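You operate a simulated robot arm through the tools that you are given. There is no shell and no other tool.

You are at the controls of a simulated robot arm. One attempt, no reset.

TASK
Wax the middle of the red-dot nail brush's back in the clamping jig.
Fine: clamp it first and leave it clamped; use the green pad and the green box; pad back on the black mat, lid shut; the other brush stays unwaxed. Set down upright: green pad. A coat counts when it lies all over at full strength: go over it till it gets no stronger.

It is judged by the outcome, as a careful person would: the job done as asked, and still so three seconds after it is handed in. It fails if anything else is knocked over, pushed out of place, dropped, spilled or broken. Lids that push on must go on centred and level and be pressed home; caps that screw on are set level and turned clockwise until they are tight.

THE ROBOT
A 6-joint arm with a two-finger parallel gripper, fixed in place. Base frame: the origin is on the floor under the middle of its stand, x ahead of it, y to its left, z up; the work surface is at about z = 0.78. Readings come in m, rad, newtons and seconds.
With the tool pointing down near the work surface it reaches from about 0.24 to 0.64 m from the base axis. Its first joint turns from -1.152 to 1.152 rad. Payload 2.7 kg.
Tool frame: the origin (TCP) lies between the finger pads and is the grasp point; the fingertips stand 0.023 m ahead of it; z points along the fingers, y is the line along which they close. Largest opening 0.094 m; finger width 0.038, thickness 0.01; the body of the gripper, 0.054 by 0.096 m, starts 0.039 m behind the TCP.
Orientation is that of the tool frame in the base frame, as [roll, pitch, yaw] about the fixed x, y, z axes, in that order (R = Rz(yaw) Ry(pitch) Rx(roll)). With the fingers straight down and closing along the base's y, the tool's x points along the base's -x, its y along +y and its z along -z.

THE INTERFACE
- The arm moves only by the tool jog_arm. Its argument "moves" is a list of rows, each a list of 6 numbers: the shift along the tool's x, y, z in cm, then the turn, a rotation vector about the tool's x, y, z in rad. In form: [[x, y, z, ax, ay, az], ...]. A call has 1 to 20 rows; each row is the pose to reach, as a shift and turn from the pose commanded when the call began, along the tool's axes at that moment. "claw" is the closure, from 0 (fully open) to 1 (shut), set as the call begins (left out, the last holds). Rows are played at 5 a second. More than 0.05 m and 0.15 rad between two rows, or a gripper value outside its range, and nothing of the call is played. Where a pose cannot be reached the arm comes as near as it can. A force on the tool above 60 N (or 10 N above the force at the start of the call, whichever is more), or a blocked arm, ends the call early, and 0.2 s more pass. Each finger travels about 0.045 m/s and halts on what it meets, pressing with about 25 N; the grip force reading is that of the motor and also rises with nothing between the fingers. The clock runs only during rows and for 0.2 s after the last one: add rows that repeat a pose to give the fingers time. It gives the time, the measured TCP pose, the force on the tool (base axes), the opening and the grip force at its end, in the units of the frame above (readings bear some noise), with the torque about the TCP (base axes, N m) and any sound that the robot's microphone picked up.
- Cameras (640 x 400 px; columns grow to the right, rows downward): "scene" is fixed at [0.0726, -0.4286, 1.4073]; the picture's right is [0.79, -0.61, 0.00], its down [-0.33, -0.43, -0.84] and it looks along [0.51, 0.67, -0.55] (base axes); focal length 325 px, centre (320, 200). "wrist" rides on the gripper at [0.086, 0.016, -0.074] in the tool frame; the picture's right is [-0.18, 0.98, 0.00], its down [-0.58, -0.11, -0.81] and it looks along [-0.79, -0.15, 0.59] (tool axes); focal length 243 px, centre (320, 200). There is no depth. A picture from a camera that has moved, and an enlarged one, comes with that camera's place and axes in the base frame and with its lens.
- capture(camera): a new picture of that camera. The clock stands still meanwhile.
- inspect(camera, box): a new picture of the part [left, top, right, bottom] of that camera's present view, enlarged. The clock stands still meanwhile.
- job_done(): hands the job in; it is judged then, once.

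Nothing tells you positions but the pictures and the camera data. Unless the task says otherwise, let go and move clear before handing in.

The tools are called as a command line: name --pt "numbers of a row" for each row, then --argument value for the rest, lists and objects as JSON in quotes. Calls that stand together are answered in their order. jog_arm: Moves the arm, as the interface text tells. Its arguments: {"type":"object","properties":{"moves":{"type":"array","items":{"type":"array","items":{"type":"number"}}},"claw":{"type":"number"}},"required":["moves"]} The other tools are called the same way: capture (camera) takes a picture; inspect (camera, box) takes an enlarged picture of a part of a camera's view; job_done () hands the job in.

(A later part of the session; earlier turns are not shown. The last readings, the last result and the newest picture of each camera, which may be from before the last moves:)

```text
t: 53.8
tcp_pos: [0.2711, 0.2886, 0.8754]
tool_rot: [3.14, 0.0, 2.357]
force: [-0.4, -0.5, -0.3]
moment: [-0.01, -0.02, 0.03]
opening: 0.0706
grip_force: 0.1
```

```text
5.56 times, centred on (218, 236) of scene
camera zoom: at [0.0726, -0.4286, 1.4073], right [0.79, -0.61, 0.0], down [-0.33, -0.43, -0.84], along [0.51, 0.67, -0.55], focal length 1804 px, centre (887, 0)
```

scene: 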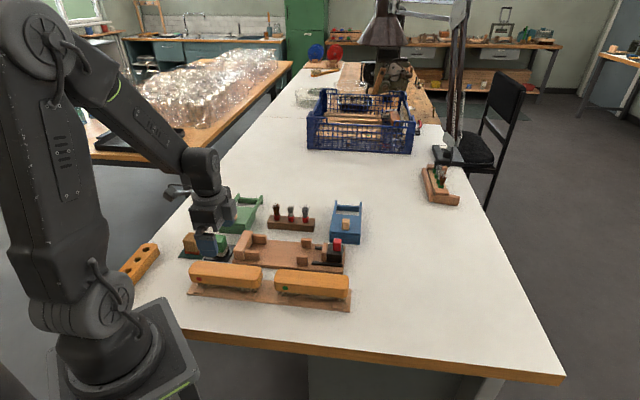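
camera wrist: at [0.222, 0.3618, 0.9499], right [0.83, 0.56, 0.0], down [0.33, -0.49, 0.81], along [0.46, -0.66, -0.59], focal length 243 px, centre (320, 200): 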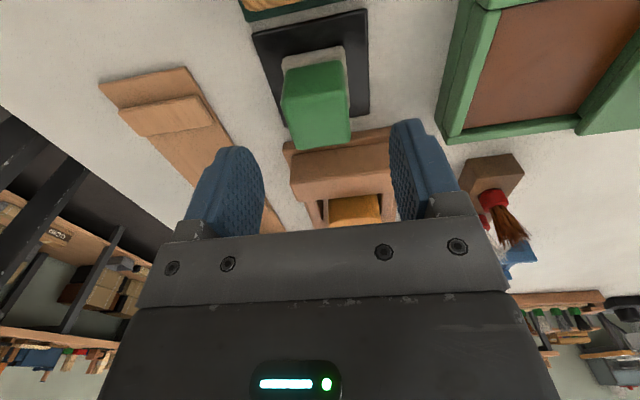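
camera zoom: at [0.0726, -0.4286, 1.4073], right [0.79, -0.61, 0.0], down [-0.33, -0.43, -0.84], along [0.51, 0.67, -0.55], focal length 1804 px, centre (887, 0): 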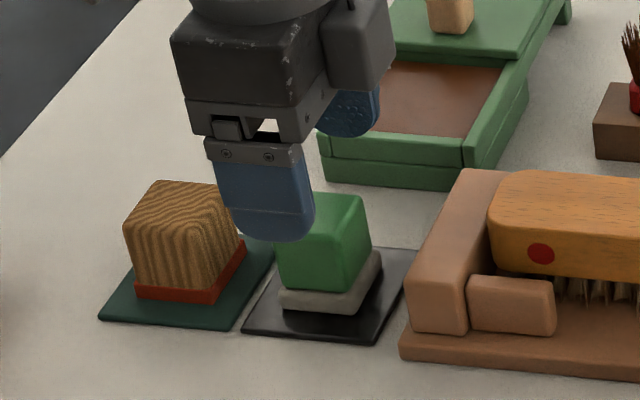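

jog_arm --pt "0.3 0 1.5 0 0 0" --pt "0.3 0 3.0 0 0 0" --pt "0.3 0 4.3 0 0 0" --pt "0.3 0 5.2 0 0 0" --pt "0.3 0 5.2 0 0 0" --claw 0.25

inspect --camera "scene" --box '[170, 200, 266, 272]'

capture --camera "wrist"

```text
t: 55.0
tcp_pos: [0.2672, 0.2926, 0.8224]
tool_rot: [3.138, 0.0, 2.355]
force: [-0.5, 0.5, -0.1]
moment: [0.04, 0.01, 0.01]
opening: 0.0705
grip_force: 0.0
```

```text
5.56 times, centred on (218, 236) of scene
camera zoom: at [0.0726, -0.4286, 1.4073], right [0.79, -0.61, 0.0], down [-0.33, -0.43, -0.84], along [0.51, 0.67, -0.55], focal length 1804 px, centre (887, 0)
```

zoom: 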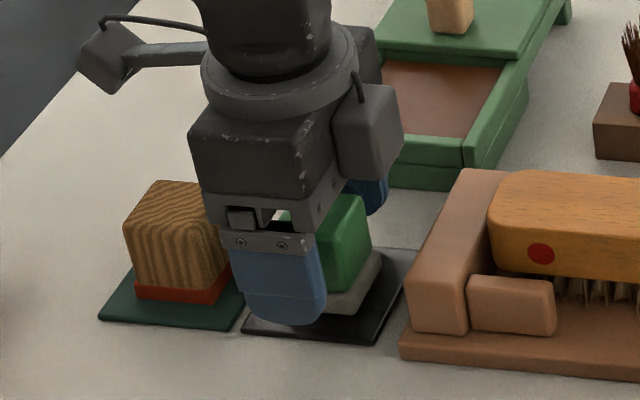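

```text
taken
camera wrist: at [0.2194, 0.3648, 0.8972], right [0.83, 0.56, 0.0], down [0.33, -0.49, 0.81], along [0.46, -0.66, -0.59], focal length 243 px, centre (320, 200)
```

wrist: 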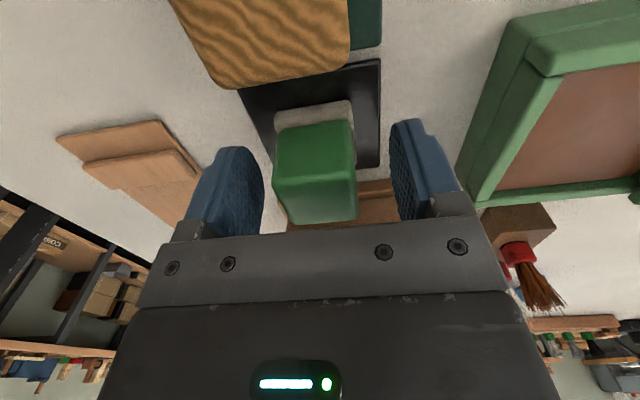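

jog_arm --pt "0 0 0 0 0 0" --pt "0 0 0 0 0 0" --pt "0 0 0 0 0 0" --pt "0 0 0 0 0 0" --pt "0 0 0 0 0 0" --claw 1

inspect --camera "scene" --box '[170, 200, 266, 272]'

```text
t: 56.2
tcp_pos: [0.2689, 0.2915, 0.8224]
tool_rot: [3.139, 0.0, 2.356]
force: [0.0, 0.7, -0.2]
moment: [0.01, 0.01, -0.05]
opening: 0.0352
grip_force: 25.0
```

```text
5.56 times, centred on (218, 236) of scene
camera zoom: at [0.0726, -0.4286, 1.4073], right [0.79, -0.61, 0.0], down [-0.33, -0.43, -0.84], along [0.51, 0.67, -0.55], focal length 1804 px, centre (887, 0)
```

zoom: 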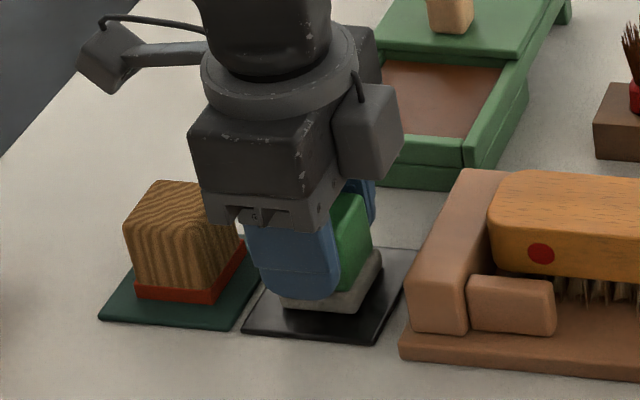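

Pad gripped (35 mm). Lifting it clear and checking the box interior in the scene view.

jog_arm --pt "0 0 -1.5 0 0 0" --pt "0 0 -4 0 0 0" --pt "0 0 -7 0 0 0" --pt "0 0 -10 0 0 0" --pt "0 0 -10 0 0 0" --claw 1

inspect --camera "scene" --box '[180, 170, 276, 242]'

inspect --camera "scene" --box '[214, 195, 262, 231]'

capture --camera "wrist"

```text
t: 57.4
tcp_pos: [0.2681, 0.2914, 0.9236]
tool_rot: [3.14, -0.001, 2.356]
force: [-0.4, -0.2, -0.3]
moment: [-0.01, -0.01, -0.02]
opening: 0.0357
grip_force: 24.6
```

```text
5.56 times, centred on (228, 206) of scene
camera zoom: at [0.0726, -0.4286, 1.4073], right [0.79, -0.61, 0.0], down [-0.33, -0.43, -0.84], along [0.51, 0.67, -0.55], focal length 1804 px, centre (831, 167)
```

zoom: 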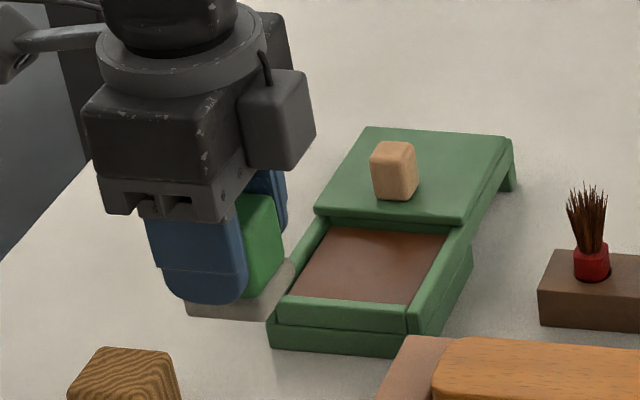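

```text
11.11 times, centred on (238, 213) of scene
camera zoom: at [0.0726, -0.4286, 1.4073], right [0.79, -0.61, 0.0], down [-0.33, -0.43, -0.84], along [0.51, 0.67, -0.55], focal length 3607 px, centre (1231, 56)
```

zoom: 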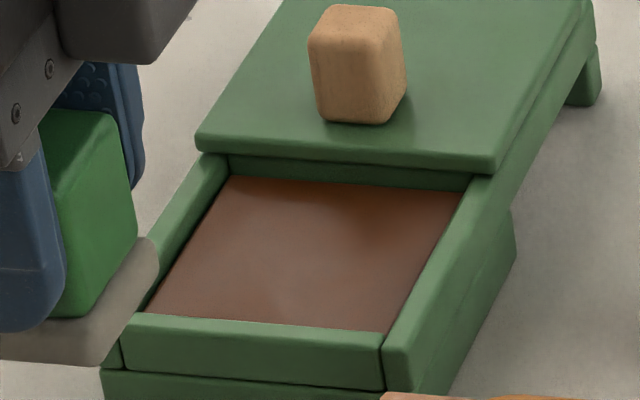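

```text
taken
camera wrist: at [0.219, 0.3647, 0.9972], right [0.83, 0.56, 0.0], down [0.33, -0.49, 0.81], along [0.46, -0.66, -0.59], focal length 243 px, centre (320, 200)
```

wrist: 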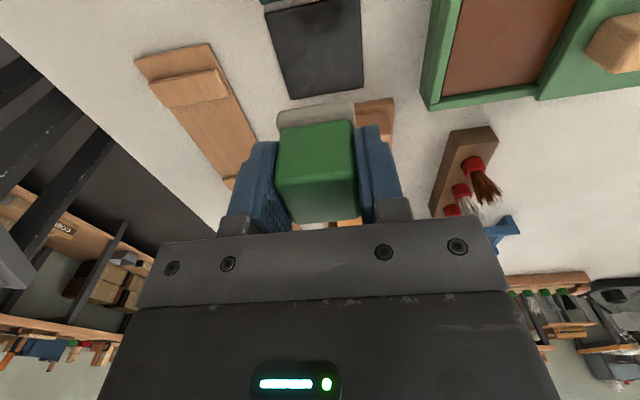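

Wax surface spans about L −0.043…0.026, W 0.498…0.565, just below the box rim. Moving the pad over it.

jog_arm --pt "-0.2 3.3 0 0 0 0" --pt "-0.4 6.6 0 0 0 0" --pt "-0.6 9.9 0 0 0 0" --pt "-0.79 13.0 0 0 0 0" --pt "-0.79 13.0 3 0 0 0" --pt "-0.79 13.0 5.2 0 0 0" --pt "-0.79 13.0 5.2 0 0 0" --claw 1

inspect --camera "scene" --box '[204, 180, 268, 230]'

capture --camera "wrist"

```text
t: 59.0
tcp_pos: [0.364, 0.378, 0.87]
tool_rot: [3.14, -0.001, 2.358]
force: [-0.3, 0.0, 0.6]
moment: [-0.02, -0.03, 0.01]
opening: 0.0351
grip_force: 24.8
```

```text
8.00 times, centred on (236, 205) of scene
camera zoom: at [0.0726, -0.4286, 1.4073], right [0.79, -0.61, 0.0], down [-0.33, -0.43, -0.84], along [0.51, 0.67, -0.55], focal length 2597 px, centre (992, 160)
```

zoom: 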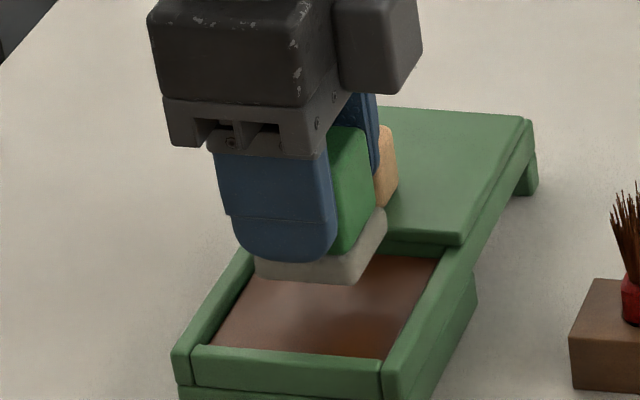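

```text
taken
camera wrist: at [0.316, 0.4504, 0.9452], right [0.83, 0.56, 0.0], down [0.33, -0.49, 0.81], along [0.46, -0.66, -0.59], focal length 243 px, centre (320, 200)
```

wrist: 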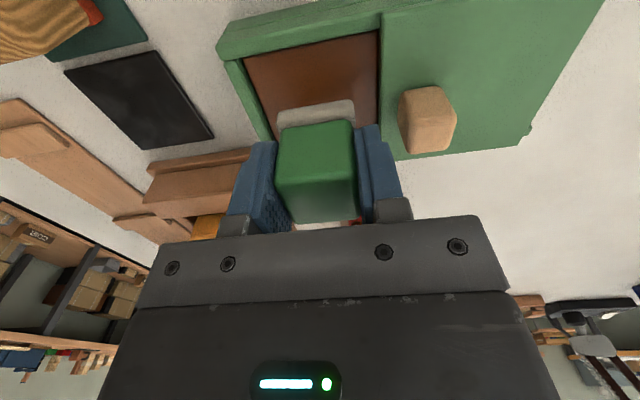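

The pad is centred over the wax. Descending gently to contact.

jog_arm --pt "0 0 0.8 0 0 0" --pt "0 0 1.5 0 0 0" --pt "0 0 2.0 0 0 0" --pt "0 0 2.0 0 0 0" --claw 1

inspect --camera "scene" --box '[204, 180, 268, 230]'

```text
t: 60.0
tcp_pos: [0.365, 0.3768, 0.8497]
tool_rot: [3.141, -0.001, 2.357]
force: [0.2, -0.4, -0.9]
moment: [-0.02, 0.01, -0.03]
opening: 0.0354
grip_force: 24.5
```

```text
8.00 times, centred on (236, 205) of scene
camera zoom: at [0.0726, -0.4286, 1.4073], right [0.79, -0.61, 0.0], down [-0.33, -0.43, -0.84], along [0.51, 0.67, -0.55], focal length 2597 px, centre (992, 160)
```

zoom: 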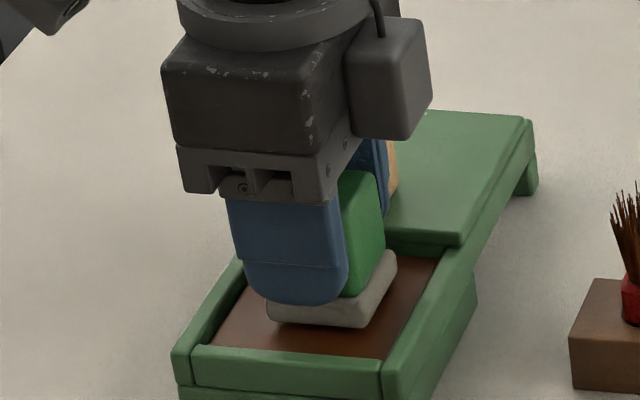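

jog_arm --pt "0 0 0.15 0 0 0" --pt "0 0 0.3 0 0 0" --pt "0 0 0.3 0 0 0" --claw 1

```text
t: 60.8
tcp_pos: [0.3662, 0.3766, 0.8478]
tool_rot: [3.14, 0.0, 2.356]
force: [-0.2, 0.1, -0.3]
moment: [0.02, -0.01, -0.03]
opening: 0.0355
grip_force: 25.0
```

jog_arm --pt "0 0 0.1 0 0 0" --pt "0 0 0.2 0 0 0" --pt "0 0 0.2 0 0 0" --claw 1

inspect --camera "scene" --box '[204, 180, 268, 230]'

```text
t: 61.6
tcp_pos: [0.3659, 0.3768, 0.8469]
tool_rot: [3.137, 0.001, 2.356]
force: [-5.1, -3.5, 18.3]
moment: [-0.16, 0.16, -0.03]
opening: 0.0352
grip_force: 25.0
```

```text
8.00 times, centred on (236, 205) of scene
camera zoom: at [0.0723, -0.4289, 1.4072], right [0.79, -0.61, 0.0], down [-0.33, -0.43, -0.84], along [0.51, 0.67, -0.54], focal length 2597 px, centre (992, 160)
```

zoom: 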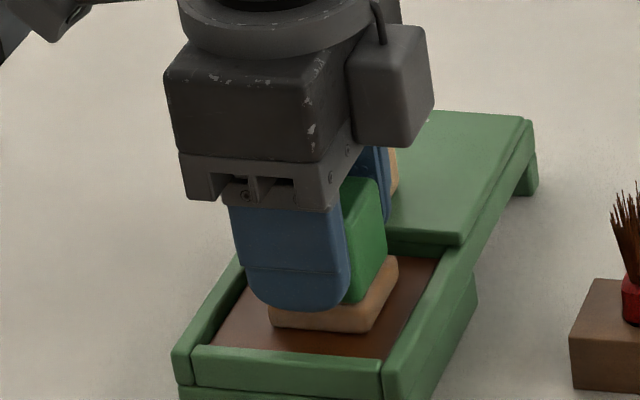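

Contact: the pad has taken on a wax tint. I'll rub it lightly a few millimetres to load it well.

jog_arm --pt "0 0 -0.05 0 0 0" --pt "0.4 0 -0.05 0 0 0" --pt "0.6 0.2 -0.05 0 0 0" --pt "0.2 0.4 -0.05 0 0 0" --pt "-0.2 0.2 -0.05 0 0 0" --pt "-0.6 0 -0.05 0 0 0" --pt "-0.2 -0.3 -0.05 0 0 0" --pt "0 0 -0.05 0 0 0" --pt "0 0 -0.05 0 0 0" --claw 1

inspect --camera "scene" --box '[204, 180, 268, 230]'

```text
t: 63.6
tcp_pos: [0.3647, 0.3758, 0.8462]
tool_rot: [3.141, 0.002, 2.356]
force: [1.1, -8.5, 20.1]
moment: [-0.28, -0.14, -0.03]
opening: 0.0353
grip_force: 24.9
```

```text
8.00 times, centred on (236, 205) of scene
camera zoom: at [0.0724, -0.4291, 1.4072], right [0.79, -0.61, 0.0], down [-0.33, -0.43, -0.84], along [0.51, 0.67, -0.54], focal length 2597 px, centre (992, 160)
```

zoom: 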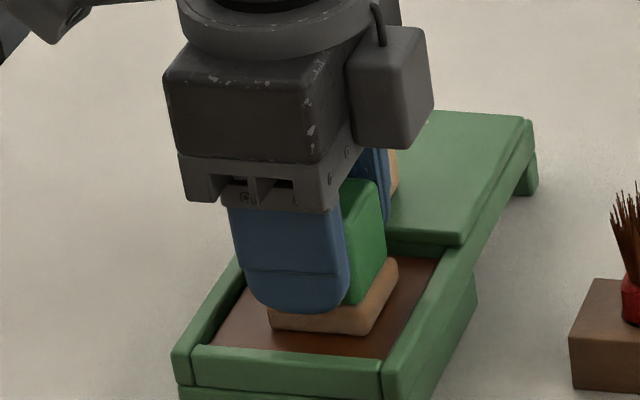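

Pad loaded. Lifting straight up and moving above the middle of the clamped brush.

jog_arm --pt "0 0 -2 0 0 0" --pt "0 0 -5 0 0 0" --pt "0 0 -8.5 0 0 0" --pt "-3.4 -2.3 -8.5 0 0 0" --pt "-6.8 -4.6 -8.5 0 0 0" --pt "-10.1 -6.9 -8.5 0 0 0" --pt "-13.5 -9.2 -8.5 0 0 0" --pt "-16.89 -11.51 -8.5 0 0 0" --pt "-16.89 -11.51 -8.5 0 0 0" --claw 1

capture --camera "wrist"

inspect --camera "scene" --box '[225, 195, 353, 275]'

```text
t: 65.6
tcp_pos: [0.4018, 0.1767, 0.9319]
tool_rot: [3.14, -0.001, 2.356]
force: [-0.6, -0.2, -0.2]
moment: [0.03, 0.01, -0.01]
opening: 0.0351
grip_force: 25.3
```

```text
taken
camera wrist: at [0.354, 0.2486, 1.0075], right [0.82, 0.57, 0.0], down [0.33, -0.49, 0.81], along [0.46, -0.66, -0.59], focal length 243 px, centre (320, 200)
```

wrist: 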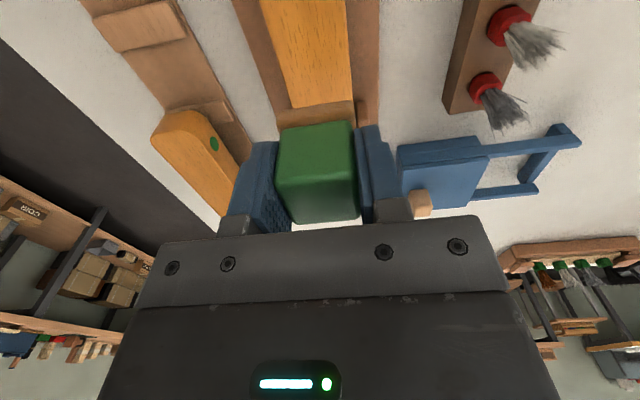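

```text
5.00 times, centred on (289, 235) of scene
camera zoom: at [0.0726, -0.4286, 1.4073], right [0.79, -0.61, 0.0], down [-0.33, -0.43, -0.84], along [0.51, 0.67, -0.55], focal length 1623 px, centre (475, 25)
```

zoom: 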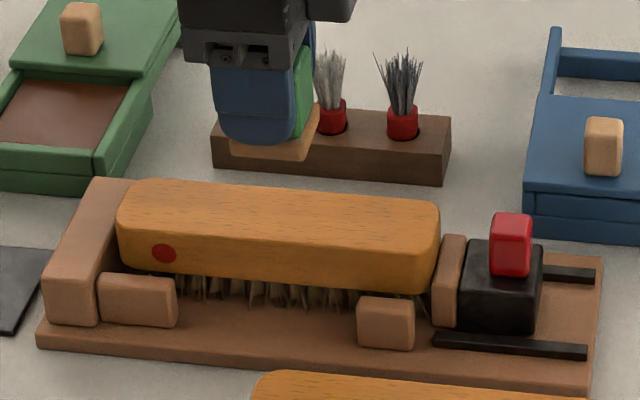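

Hovering over the middle of the brush. Descending slowly to contact.

jog_arm --pt "0 0 1.5 0 0 0" --pt "0 0 3.0 0 0 0" --pt "0 0 3.9 0 0 0" --pt "0 0 3.9 0 0 0" --claw 1

inspect --camera "scene" --box '[235, 205, 331, 265]'

capture --camera "wrist"

```text
t: 66.6
tcp_pos: [0.4035, 0.1767, 0.8909]
tool_rot: [3.139, 0.0, 2.357]
force: [0.5, -0.3, -0.5]
moment: [0.0, 0.01, 0.0]
opening: 0.035
grip_force: 24.9
```

```text
6.67 times, centred on (283, 235) of scene
camera zoom: at [0.0726, -0.4286, 1.4073], right [0.79, -0.61, 0.0], down [-0.33, -0.43, -0.84], along [0.51, 0.67, -0.55], focal length 2164 px, centre (567, -33)
```

zoom: 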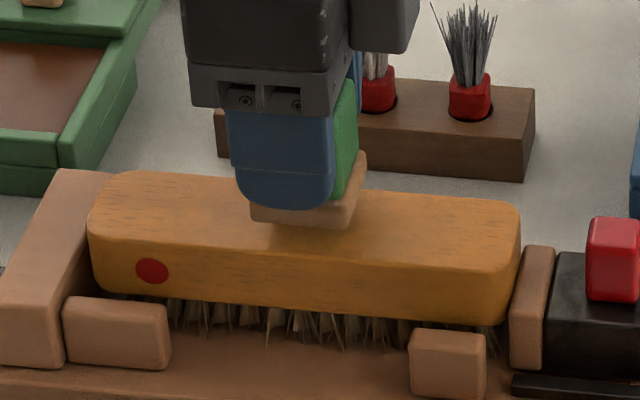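

```text
taken
camera wrist: at [0.3551, 0.249, 0.9666], right [0.83, 0.56, 0.0], down [0.33, -0.49, 0.81], along [0.46, -0.66, -0.59], focal length 243 px, centre (320, 200)
```

wrist: 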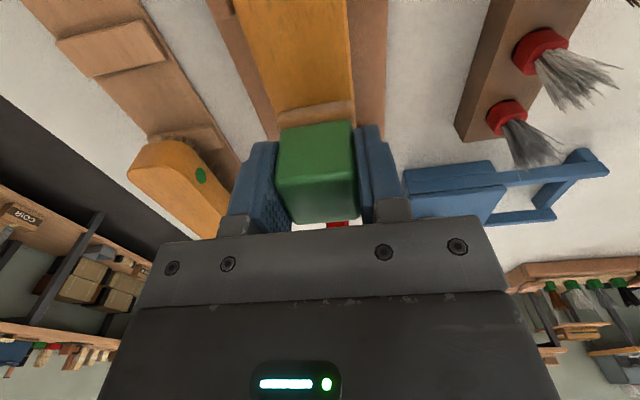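

jog_arm --pt "0 -0.1 0.2 0 0 0" --pt "0 -0.1 0.4 0 0 0" --pt "0 -0.1 0.4 0 0 0" --claw 1

```text
t: 67.4
tcp_pos: [0.4028, 0.175, 0.8886]
tool_rot: [3.14, 0.001, 2.357]
force: [-0.2, 1.2, 0.1]
moment: [-0.02, 0.0, 0.01]
opening: 0.0352
grip_force: 24.6
```

jog_arm --pt "0 0 0.15 0 0 0" --pt "0 0 0.3 0 0 0" --pt "0 0 0.3 0 0 0" --claw 1

inspect --camera "scene" --box '[235, 205, 331, 265]'

```text
t: 68.2
tcp_pos: [0.4035, 0.1742, 0.886]
tool_rot: [3.141, -0.001, 2.356]
force: [0.5, 0.1, -0.4]
moment: [0.0, 0.0, -0.01]
opening: 0.0356
grip_force: 25.0
```

```text
6.67 times, centred on (283, 235) of scene
camera zoom: at [0.0726, -0.4286, 1.4073], right [0.79, -0.61, 0.0], down [-0.33, -0.43, -0.84], along [0.51, 0.67, -0.55], focal length 2164 px, centre (567, -33)
```

zoom: 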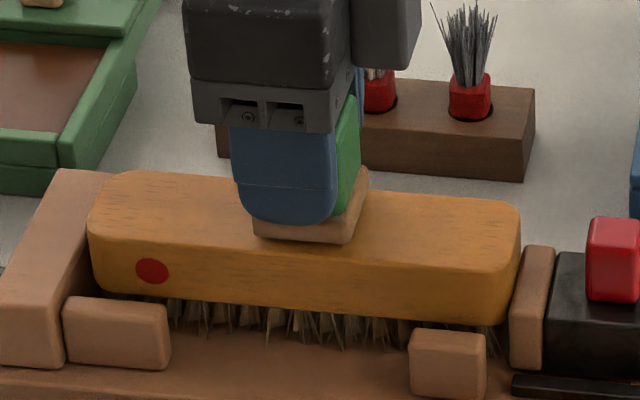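

jog_arm --pt "0 0 0.1 0 0 0" --pt "0 0 0.2 0 0 0" --pt "0 0 0.2 0 0 0" --claw 1

```text
t: 69.0
tcp_pos: [0.4033, 0.1764, 0.8828]
tool_rot: [3.139, -0.001, 2.357]
force: [0.4, -0.7, -0.5]
moment: [-0.02, 0.0, -0.01]
opening: 0.0355
grip_force: 24.7
```

jog_arm --pt "0 0 0.1 0 0 0" --pt "0 0 0.2 0 0 0" --pt "0 0 0.2 0 0 0" --claw 1

inspect --camera "scene" --box '[235, 205, 331, 265]'

```text
t: 69.8
tcp_pos: [0.4033, 0.1757, 0.8819]
tool_rot: [3.14, 0.0, 2.356]
force: [-6.4, -2.2, 20.9]
moment: [-0.21, 0.37, -0.01]
opening: 0.0352
grip_force: 24.7
```

```text
6.67 times, centred on (283, 235) of scene
camera zoom: at [0.0721, -0.4288, 1.4073], right [0.79, -0.61, 0.0], down [-0.33, -0.43, -0.84], along [0.51, 0.67, -0.54], focal length 2164 px, centre (567, -33)
```

zoom: 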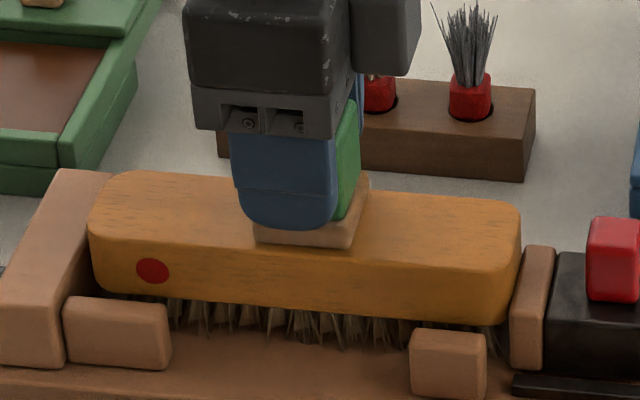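

Contact at about 20 N. I'll ease slightly and make a first set of strokes along the brush (±2 cm), then look.

jog_arm --pt "0 0 -0.05 0 0 0" --pt "0.6 0 -0.05 0 0 0" --pt "1.2 0 -0.05 0 0 0" --pt "1.8 0 -0.05 0 0 0" --pt "1.2 0 -0.05 0 0 0" --pt "0.6 0 -0.05 0 0 0" --pt "0 0 -0.05 0 0 0" --pt "-0.6 0 -0.05 0 0 0" --pt "-1.2 0 -0.05 0 0 0" --pt "-1.8 0 -0.05 0 0 0" --pt "-1.2 0 -0.05 0 0 0" --pt "-0.6 0 -0.05 0 0 0" --pt "0 0 -0.05 0 0 0" --claw 1

inspect --camera "scene" --box '[235, 205, 331, 265]'

capture --camera "wrist"

```text
t: 72.6
tcp_pos: [0.4037, 0.1758, 0.8816]
tool_rot: [3.138, 0.001, 2.356]
force: [5.9, -7.1, 19.1]
moment: [-0.29, -0.14, 0.07]
opening: 0.0355
grip_force: 24.4
```

```text
6.67 times, centred on (283, 235) of scene
camera zoom: at [0.0725, -0.4289, 1.4072], right [0.79, -0.61, 0.0], down [-0.33, -0.43, -0.84], along [0.51, 0.67, -0.54], focal length 2164 px, centre (567, -33)
```

zoom: 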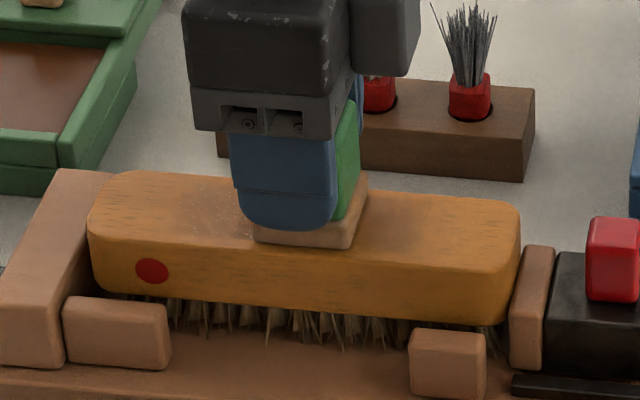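

```text
taken
camera wrist: at [0.3544, 0.2479, 0.9568], right [0.82, 0.56, 0.0], down [0.33, -0.49, 0.81], along [0.46, -0.66, -0.59], focal length 243 px, centre (320, 200)
```

wrist: 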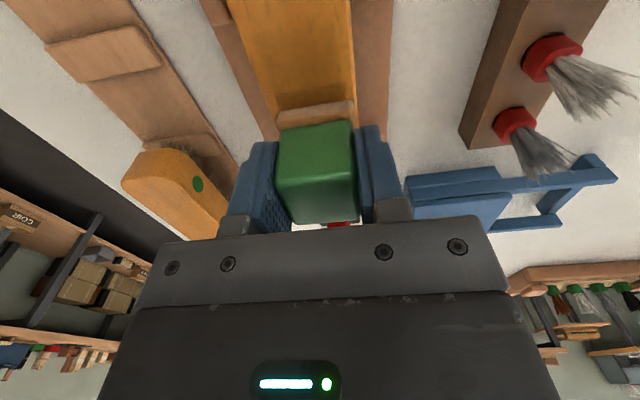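

inspect --camera "scene" --box '[248, 222, 312, 258]'

inspect --camera "wrist" --box '[220, 0, 380, 130]'

```text
10.00 times, centred on (280, 240) of scene
camera zoom: at [0.0725, -0.4289, 1.4072], right [0.79, -0.61, 0.0], down [-0.33, -0.43, -0.84], along [0.51, 0.67, -0.54], focal length 3246 px, centre (720, -200)
```

zoom: 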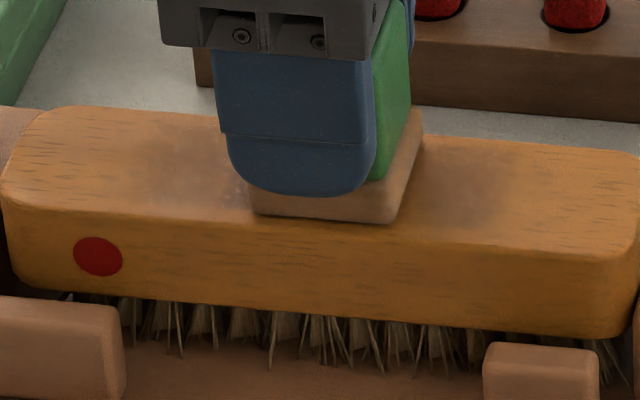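

```text
3.08 times, centred on (300, 65) of wrist
camera zoom: at [0.3544, 0.2479, 0.9568], right [0.82, 0.56, 0.0], down [0.33, -0.49, 0.81], along [0.46, -0.66, -0.59], focal length 746 px, centre (382, 615)
```

zoom: 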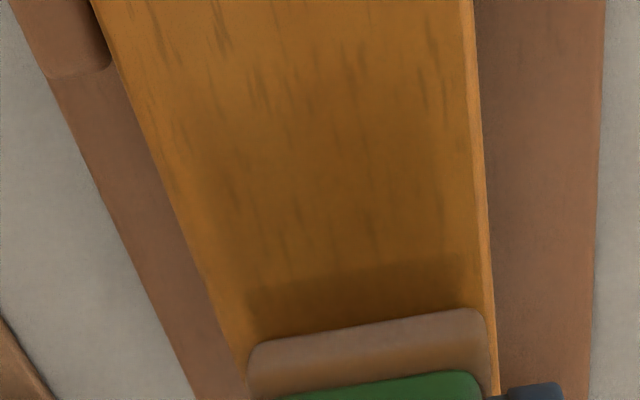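

A faint coat is appearing. More strokes, with sideways offsets to cover both edges.

jog_arm --pt "0 -0.4 0 0 0 0" --pt "0.6 -0.4 0 0 0 0" --pt "1.2 -0.4 0 0 0 0" --pt "1.8 -0.4 0 0 0 0" --pt "1.2 -0.4 0 0 0 0" --pt "0.6 -0.4 0 0 0 0" --pt "0 -0.4 0 0 0 0" --pt "-0.6 -0.4 0 0 0 0" --pt "-1.2 -0.4 0 0 0 0" --pt "-1.8 -0.4 0 0 0 0" --pt "-1.8 0.2 0 0 0 0" --pt "-1.2 0.2 0 0 0 0" --pt "-0.6 0.2 0 0 0 0" --pt "0 0.2 0 0 0 0" --pt "0.6 0.2 0 0 0 0" --pt "1.2 0.2 0 0 0 0" --pt "1.8 0.2 0 0 0 0" --pt "1.0 0 0 0 0 0" --pt "0 0 0 0 0 0" --claw 1

jog_arm --pt "0 0 -1 0 0 0" --pt "0 0 -4 0 0 0" --pt "0 0 -7 0 0 0" --pt "4 0 -7 0 0 0" --pt "8 0 -7 0 0 0" --pt "8 0 -7 0 0 0" --claw 1

inspect --camera "scene" --box '[240, 215, 320, 265]'

capture --camera "wrist"

```text
t: 76.6
tcp_pos: [0.4022, 0.1764, 0.8815]
tool_rot: [3.141, -0.002, 2.356]
force: [-8.3, 7.3, 25.5]
moment: [0.18, 0.28, 0.01]
opening: 0.0354
grip_force: 25.0
```

```text
t: 78.0
tcp_pos: [0.3458, 0.2311, 0.9517]
tool_rot: [3.14, -0.001, 2.356]
force: [-0.7, 0.4, -0.3]
moment: [0.01, -0.03, 0.02]
opening: 0.0352
grip_force: 24.7
```

```text
8.00 times, centred on (280, 240) of scene
camera zoom: at [0.0726, -0.4286, 1.4073], right [0.79, -0.61, 0.0], down [-0.33, -0.43, -0.84], along [0.51, 0.67, -0.55], focal length 2597 px, centre (640, -120)
```

zoom: 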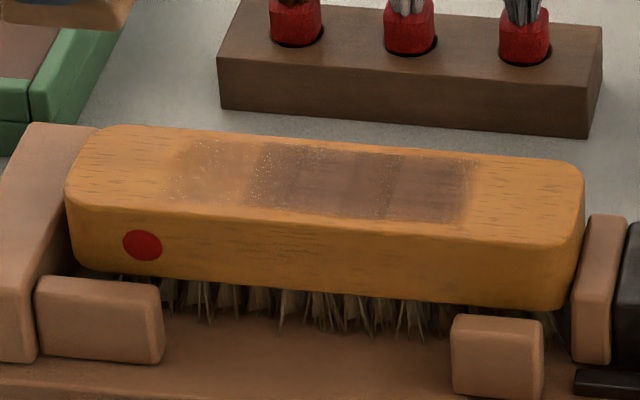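

```text
taken
camera wrist: at [0.2974, 0.3036, 1.027], right [0.83, 0.56, 0.0], down [0.33, -0.49, 0.81], along [0.46, -0.66, -0.59], focal length 243 px, centre (320, 200)
```

wrist: 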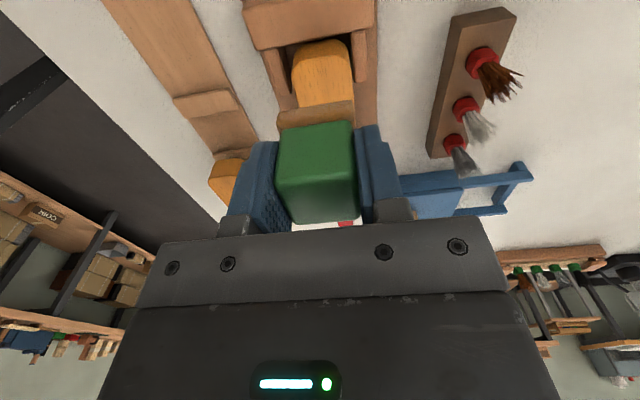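

The coat is clearly visible: darker on the right, thinner and speckled on the left. I'll look from above with the wrist camera to judge coverage.

jog_arm --pt "-3.3 0 -1 0 0.12 0" --pt "-6.5 0 -2 0 0.24 0" --pt "-9.8 0 -3 0 0.36 0" --pt "-13 0 -3.5 0 0.48 0" --pt "-13 0 -3.5 0 0.48 0" --claw 1

capture --camera "wrist"

inspect --camera "wrist" --box '[230, 0, 410, 125]'

```text
t: 79.2
tcp_pos: [0.4384, 0.14, 0.9866]
tool_rot: [3.141, -0.481, 2.359]
force: [-0.1, -0.4, -1.0]
moment: [-0.03, -0.01, 0.0]
opening: 0.0353
grip_force: 24.8
```

```text
taken
camera wrist: at [0.4208, 0.1804, 1.0937], right [0.81, 0.58, -0.08], down [0.55, -0.71, 0.44], along [0.2, -0.41, -0.89], focal length 243 px, centre (320, 200)
```

wrist: 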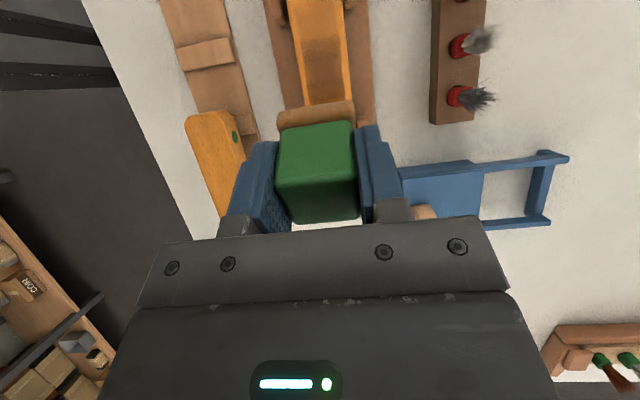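

```text
3.20 times, centred on (320, 62) of wrist
camera zoom: at [0.4208, 0.1804, 1.0937], right [0.81, 0.58, -0.08], down [0.55, -0.71, 0.44], along [0.2, -0.41, -0.89], focal length 776 px, centre (320, 640)
```

zoom: 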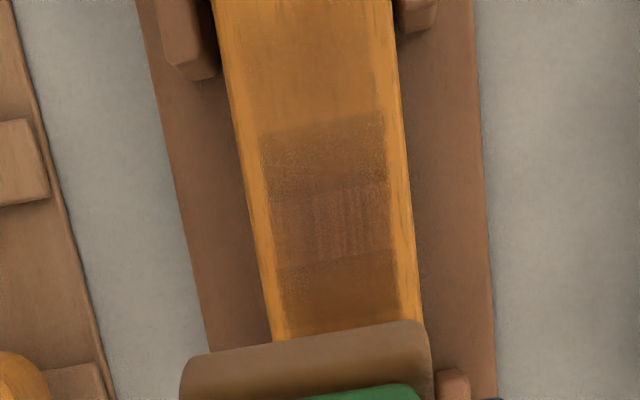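

jog_arm --pt "0.85 0 -3.8 0 0 0" --pt "1.7 0 -7.6 0 0 0" --pt "2.5 0 -11.4 0 0 0" --pt "3.39 0 -15.15 0 0 0" --pt "3.39 0 -15.15 0 0 0" --claw 1

inspect --camera "wrist" --box '[250, 0, 410, 110]'

inspect --camera "wrist" --box '[280, 20, 370, 90]'

inspect --camera "scene" --box '[250, 222, 306, 252]'

```text
t: 80.4
tcp_pos: [0.4666, 0.112, 1.1373]
tool_rot: [3.139, -0.481, 2.357]
force: [0.9, 0.0, -0.7]
moment: [-0.01, -0.02, 0.02]
opening: 0.0353
grip_force: 24.8
```

```text
3.64 times, centred on (330, 55) of wrist
camera zoom: at [0.4498, 0.1534, 1.2433], right [0.81, 0.58, -0.08], down [0.55, -0.71, 0.45], along [0.2, -0.41, -0.89], focal length 882 px, centre (284, 727)
```

zoom: 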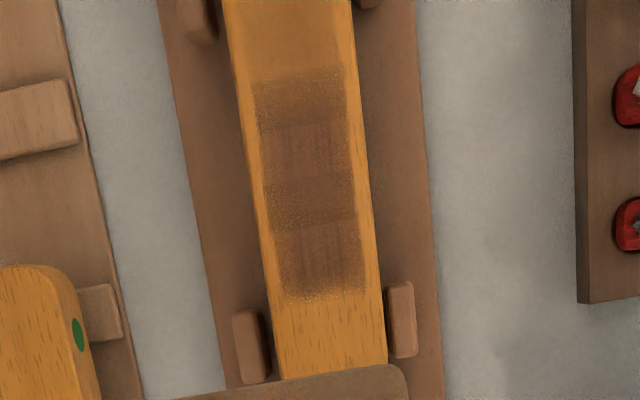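

```text
5.71 times, centred on (325, 55) of wrist
camera zoom: at [0.4498, 0.1534, 1.2433], right [0.81, 0.58, -0.08], down [0.55, -0.71, 0.45], along [0.2, -0.41, -0.89], focal length 1386 px, centre (291, 1029)
```

zoom: 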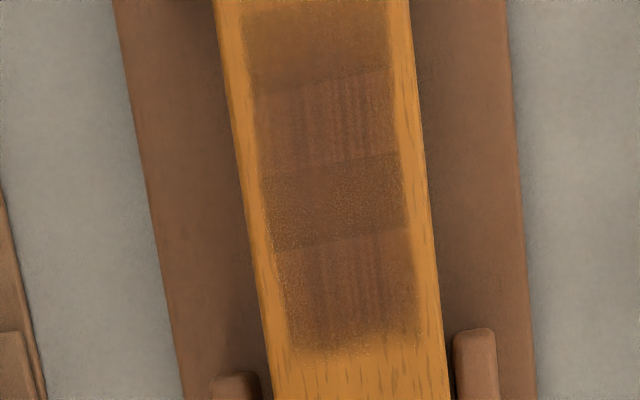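

```text
11.43 times, centred on (278, 237) of scene
camera zoom: at [0.0726, -0.4286, 1.4073], right [0.79, -0.61, 0.0], down [-0.33, -0.43, -0.84], along [0.51, 0.67, -0.55], focal length 3710 px, centre (800, -223)
```

zoom: 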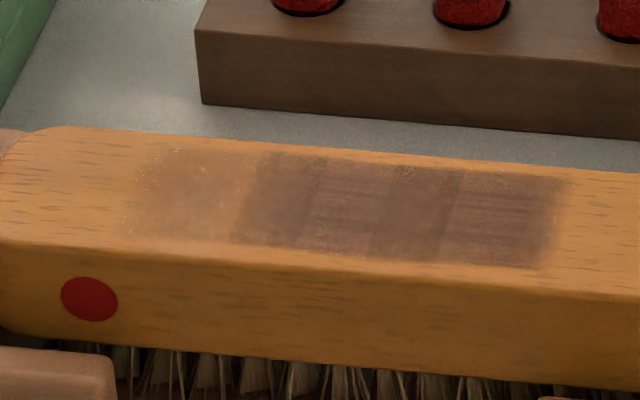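

The wax zone is about 35 mm wide and ~100 mm long, with the left portion weaker. Let me check the pad's load, then continue rubbing.

inspect --camera "scene" --box '[270, 120, 334, 170]'

capture --camera "scene"

```text
8.00 times, centred on (302, 145) of scene
camera zoom: at [0.0726, -0.4286, 1.4073], right [0.79, -0.61, 0.0], down [-0.33, -0.43, -0.84], along [0.51, 0.67, -0.55], focal length 2597 px, centre (464, 640)
```

zoom: 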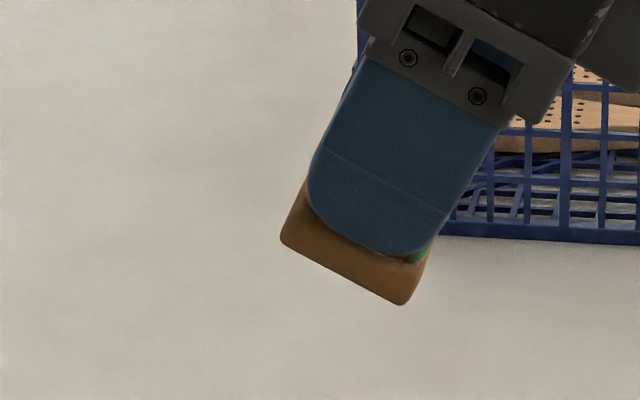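

```text
taken
```

scene: 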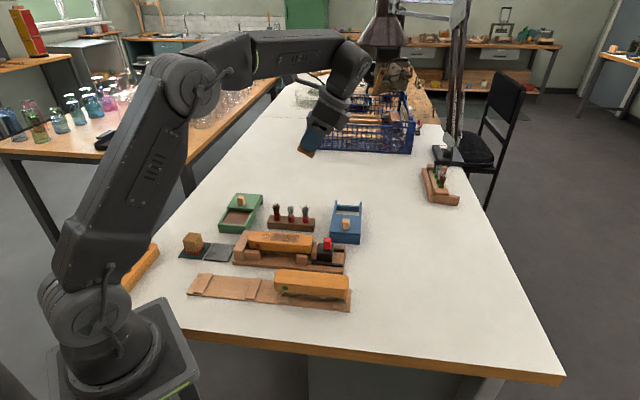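

Returning to the brush for another round of strokes, extending a bit further left and right.

jog_arm --pt "-0.27 0 3.75 0 -0.08 0" --pt "-0.53 0 7.5 0 -0.16 0" --pt "-0.8 0 11.25 0 -0.24 0" --pt "-1.07 0 15.0 0 -0.32 0" --pt "-1.33 0 18.75 0 -0.4 0" --pt "-1.6 0 22.3 0 -0.481 0" --pt "-1.6 0 22.3 0 -0.481 0" --claw 1

```text
t: 82.0
tcp_pos: [0.4036, 0.1772, 0.9326]
tool_rot: [-3.141, 0.001, 2.357]
force: [0.0, 0.6, 0.2]
moment: [0.01, 0.03, -0.01]
opening: 0.0354
grip_force: 25.5
```

jog_arm --pt "0 -0.2 2 0 0 0" --pt "0 -0.2 4 0 0 0" --pt "0 -0.2 4.6 0 0 0" --pt "0 -0.2 4.8 0 0 0" --pt "0 -0.2 5.0 0 0 0" --pt "0 -0.2 5.0 0 0 0" --claw 1

```text
t: 83.4
tcp_pos: [0.4022, 0.173, 0.8828]
tool_rot: [3.139, 0.002, 2.358]
force: [-2.5, -0.5, 12.3]
moment: [-0.08, 0.23, -0.01]
opening: 0.0352
grip_force: 25.0
```

jog_arm --pt "0.6 0.1 0 0 0 0" --pt "1.2 0.1 0 0 0 0" --pt "1.8 0.1 0 0 0 0" --pt "2.4 0.1 0 0 0 0" --pt "3.0 0.1 0 0 0 0" --pt "2.4 0.1 0 0 0 0" --pt "1.8 0.1 0 0 0 0" --pt "1.2 0.1 0 0 0 0" --pt "0.6 0.1 0 0 0 0" --pt "0 0.1 0 0 0 0" --pt "-0.6 0.1 0 0 0 0" --pt "-1.2 0.1 0 0 0 0" --pt "-1.8 0.1 0 0 0 0" --pt "-2.4 0.1 0 0 0 0" --pt "-1.8 0.1 0 0 0 0" --pt "-1.2 0.1 0 0 0 0" --pt "-0.6 0.1 0 0 0 0" --pt "0 0.1 0 0 0 0" --pt "0.6 0.1 0 0 0 0" --pt "1.2 0.1 0 0 0 0" --claw 1

inspect --camera "scene" --box '[240, 215, 320, 265]'

```text
t: 87.6
tcp_pos: [0.3937, 0.1835, 0.8824]
tool_rot: [3.139, 0.0, 2.356]
force: [4.5, -5.7, 16.5]
moment: [-0.17, -0.36, -0.05]
opening: 0.0352
grip_force: 25.0
```

```text
8.00 times, centred on (280, 240) of scene
camera zoom: at [0.0725, -0.4288, 1.4072], right [0.79, -0.61, 0.0], down [-0.33, -0.43, -0.84], along [0.51, 0.67, -0.54], focal length 2597 px, centre (640, -120)
```

zoom: 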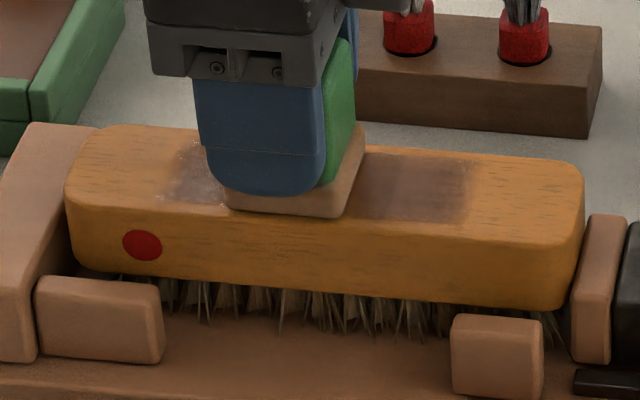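

The zone's borders are fixed (about L 0.107–0.212); coat is filling in. Another full-length pass.

jog_arm --pt "0.7 0 0 0 0 0" --pt "1.4 0 0 0 0 0" --pt "2.1 0 0 0 0 0" --pt "2.3 0 0 0 0 0" --pt "1.6 0 0 0 0 0" --pt "0.9 0 0 0 0 0" --pt "0.2 0 0 0 0 0" --pt "-0.5 0 0 0 0 0" --pt "-1.2 0 0 0 0 0" --pt "-1.9 0 0 0 0 0" --pt "-2.6 0 0 0 0 0" --pt "-3.3 0 0 0 0 0" --pt "-4.0 0 0 0 0 0" --pt "-4.4 0 0 0 0 0" --pt "-3.7 0 0 0 0 0" --pt "-3.0 0 0 0 0 0" --pt "-2.3 0 0 0 0 0" --pt "-1.6 0 0 0 0 0" --pt "-0.9 0 0 0 0 0" --pt "-0.2 0 0 0 0 0" --claw 1

jog_arm --pt "0.7 0 0 0 0 0" --pt "1.4 0 0 0 0 0" --pt "2.1 0 0 0 0 0" --pt "2.5 0 0 0 0 0" --pt "2.5 0 -1 0 0 0" --pt "2.5 0 -4 0 0 0" --pt "2.5 0 -7 0 0 0" --pt "6 0 -7 0 0 0" --pt "8.5 0 -7 0 0 0" --pt "8.5 0 -7 0 0 0" --claw 1

inspect --camera "scene" --box '[240, 215, 320, 265]'

inspect --camera "scene" --box '[250, 222, 306, 252]'

```text
t: 91.8
tcp_pos: [0.3965, 0.1821, 0.8814]
tool_rot: [3.14, 0.002, 2.355]
force: [2.5, -2.2, 7.3]
moment: [-0.04, -0.22, -0.05]
opening: 0.0353
grip_force: 25.0
```

```text
t: 94.0
tcp_pos: [0.3355, 0.2385, 0.95]
tool_rot: [3.141, 0.0, 2.358]
force: [-1.2, 0.8, -0.8]
moment: [0.02, 0.0, 0.0]
opening: 0.0354
grip_force: 24.4
```

```text
8.00 times, centred on (280, 240) of scene
camera zoom: at [0.0726, -0.4286, 1.4073], right [0.79, -0.61, 0.0], down [-0.33, -0.43, -0.84], along [0.51, 0.67, -0.55], focal length 2597 px, centre (640, -120)
```

zoom: 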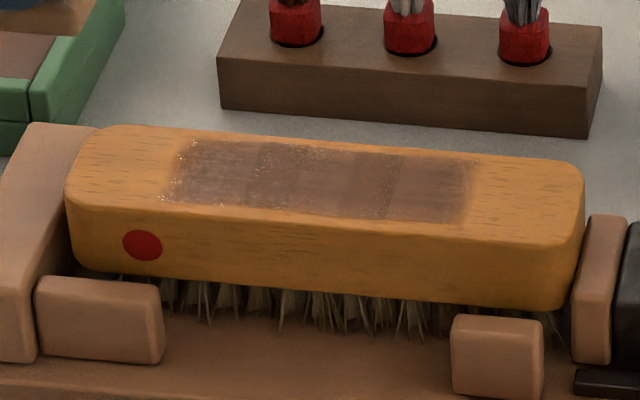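

```text
11.43 times, centred on (278, 237) of scene
camera zoom: at [0.0726, -0.4286, 1.4073], right [0.79, -0.61, 0.0], down [-0.33, -0.43, -0.84], along [0.51, 0.67, -0.55], focal length 3710 px, centre (800, -223)
```

zoom: 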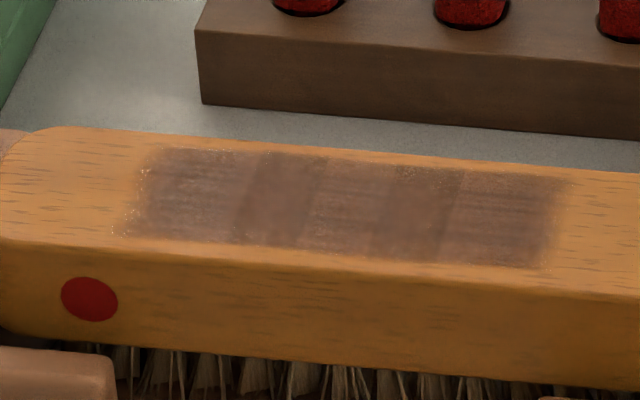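

The zone is now covered with slightly different bands. I'll reload the pad with wax and go over it again to see if it gets any stronger.

jog_arm --pt "2.6 4.0 0 0 0 0" --pt "5.2 8.0 0 0 0 0" --pt "7.6 11.9 0 0 0 0" --pt "7.6 11.9 3 0 0 0" --pt "7.6 11.9 6 0 0 0" --pt "7.6 11.9 8.5 0 0 0" --pt "7.6 11.9 9.6 0 0 0" --pt "7.6 11.9 9.6 0 0 0" --claw 1

inspect --camera "scene" --box '[204, 180, 268, 230]'

```text
t: 95.8
tcp_pos: [0.3674, 0.3786, 0.8542]
tool_rot: [-3.141, 0.0, 2.356]
force: [0.1, 0.3, -0.6]
moment: [-0.03, 0.01, 0.0]
opening: 0.0351
grip_force: 25.5
```

```text
8.00 times, centred on (236, 205) of scene
camera zoom: at [0.0726, -0.4286, 1.4073], right [0.79, -0.61, 0.0], down [-0.33, -0.43, -0.84], along [0.51, 0.67, -0.55], focal length 2597 px, centre (992, 160)
```

zoom: 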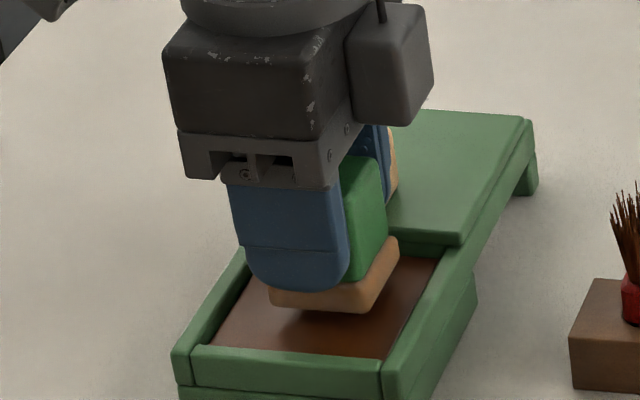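

jog_arm --pt "0 0 0.3 0 0 0" --pt "0 0 0.6 0 0 0" --pt "0 0 0.8 0 0 0" --pt "0 0 0.8 0 0 0" --claw 1

```text
t: 96.8
tcp_pos: [0.3674, 0.377, 0.8475]
tool_rot: [3.14, 0.001, 2.357]
force: [-0.2, 0.1, 0.2]
moment: [0.03, 0.03, 0.0]
opening: 0.0356
grip_force: 25.0
```

jog_arm --pt "0 0 0.1 0 0 0" --pt "0 0 0.2 0 0 0" --pt "0.4 0 0.2 0 0 0" --pt "0.4 0.3 0.2 0 0 0" --pt "-0.2 0.3 0.2 0 0 0" --pt "-0.5 0 0.2 0 0 0" --pt "0 -0.3 0.2 0 0 0" --pt "0 0 0.2 0 0 0" --pt "0 0 0.2 0 0 0" --claw 1

inspect --camera "scene" --box '[204, 180, 268, 230]'

```text
t: 98.8
tcp_pos: [0.3666, 0.378, 0.8456]
tool_rot: [3.139, 0.003, 2.356]
force: [1.2, -10.1, 27.3]
moment: [-0.25, -0.26, -0.08]
opening: 0.0352
grip_force: 25.5
```

```text
8.00 times, centred on (236, 205) of scene
camera zoom: at [0.0723, -0.4292, 1.4071], right [0.79, -0.61, 0.0], down [-0.33, -0.43, -0.84], along [0.51, 0.67, -0.54], focal length 2597 px, centre (992, 160)
```

zoom: 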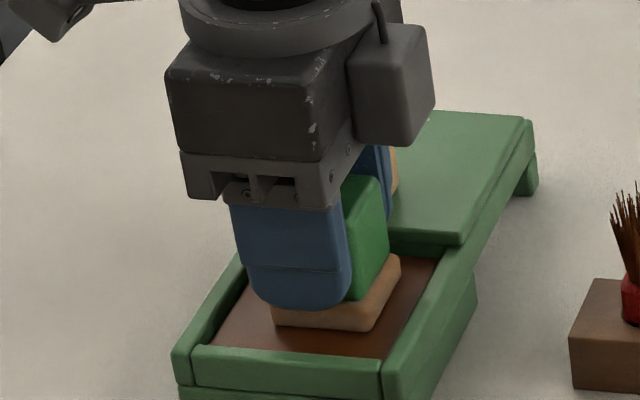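

Reloaded. Back to the brush.

jog_arm --pt "0 0 -2 0 0 0" --pt "0 0 -5 0 0 0" --pt "0 0 -8.5 0 0 0" --pt "-3.4 -2.36 -8.5 0 0 0" --pt "-6.8 -4.7 -8.5 0 0 0" --pt "-10.1 -7.1 -8.5 0 0 0" --pt "-13.5 -9.4 -8.5 0 0 0" --pt "-16.9 -11.8 -8.5 0 0 0" --pt "-16.9 -11.8 -7 0 0 0" --pt "-16.9 -11.8 -4.9 0 0 0" --pt "-16.9 -11.8 -4.9 0 0 0" --claw 1

```text
t: 101.2
tcp_pos: [0.4025, 0.1755, 0.8959]
tool_rot: [3.139, 0.001, 2.356]
force: [-0.6, 0.9, -0.3]
moment: [0.06, -0.02, 0.0]
opening: 0.0356
grip_force: 25.4
```

jog_arm --pt "0 0 0.6 0 0 0" --pt "0 0 1.0 0 0 0" --pt "0 0 1.3 0 0 0" --pt "0 0 1.45 0 0 0" --pt "0 0 1.45 0 0 0" --claw 1

```text
t: 102.4
tcp_pos: [0.4032, 0.1769, 0.8816]
tool_rot: [3.136, 0.002, 2.356]
force: [-11.6, -4.8, 36.3]
moment: [-0.02, 0.21, 0.02]
opening: 0.0355
grip_force: 25.1
```

jog_arm --pt "0 -0.1 -0.12 0 0 0" --pt "0.7 -0.2 -0.12 0 0 0" --pt "1.4 -0.2 -0.12 0 0 0" --pt "2.1 -0.2 -0.12 0 0 0" --pt "2.8 -0.2 -0.12 0 0 0" --pt "3.4 -0.2 -0.12 0 0 0" --pt "3.4 0.2 -0.12 0 0 0" --pt "2.7 0.2 -0.12 0 0 0" --pt "2.0 0.2 -0.12 0 0 0" --pt "1.3 0.2 -0.12 0 0 0" --pt "0.6 0.2 -0.12 0 0 0" --pt "-0.1 0.2 -0.12 0 0 0" --pt "-0.8 0.2 -0.12 0 0 0" --pt "-1.5 0.2 -0.12 0 0 0" --pt "-2.2 0.2 -0.12 0 0 0" --pt "-2.9 0.2 -0.12 0 0 0" --pt "-3.2 0.2 -0.12 0 0 0" --pt "-3.2 -0.2 -0.12 0 0 0" --pt "-2.5 -0.2 -0.12 0 0 0" --pt "-1.8 -0.2 -0.12 0 0 0" --claw 1

inspect --camera "scene" --box '[240, 215, 320, 265]'

```text
t: 106.6
tcp_pos: [0.4141, 0.1615, 0.881]
tool_rot: [3.141, 0.001, 2.356]
force: [2.8, -3.0, 11.4]
moment: [-0.3, -0.23, 0.01]
opening: 0.0354
grip_force: 25.2
```

```text
8.00 times, centred on (280, 240) of scene
camera zoom: at [0.0725, -0.4288, 1.4073], right [0.79, -0.61, 0.0], down [-0.33, -0.43, -0.84], along [0.51, 0.67, -0.54], focal length 2597 px, centre (640, -120)
```

zoom: 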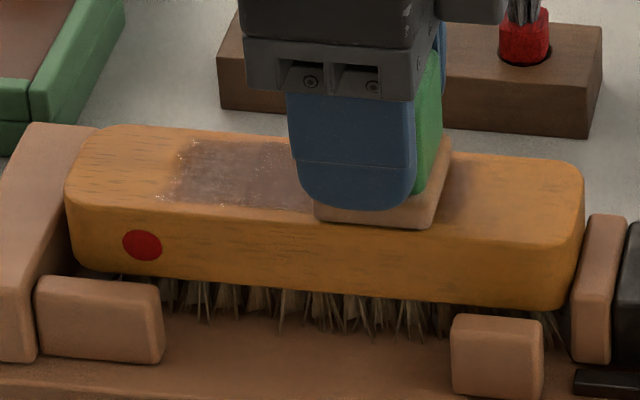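

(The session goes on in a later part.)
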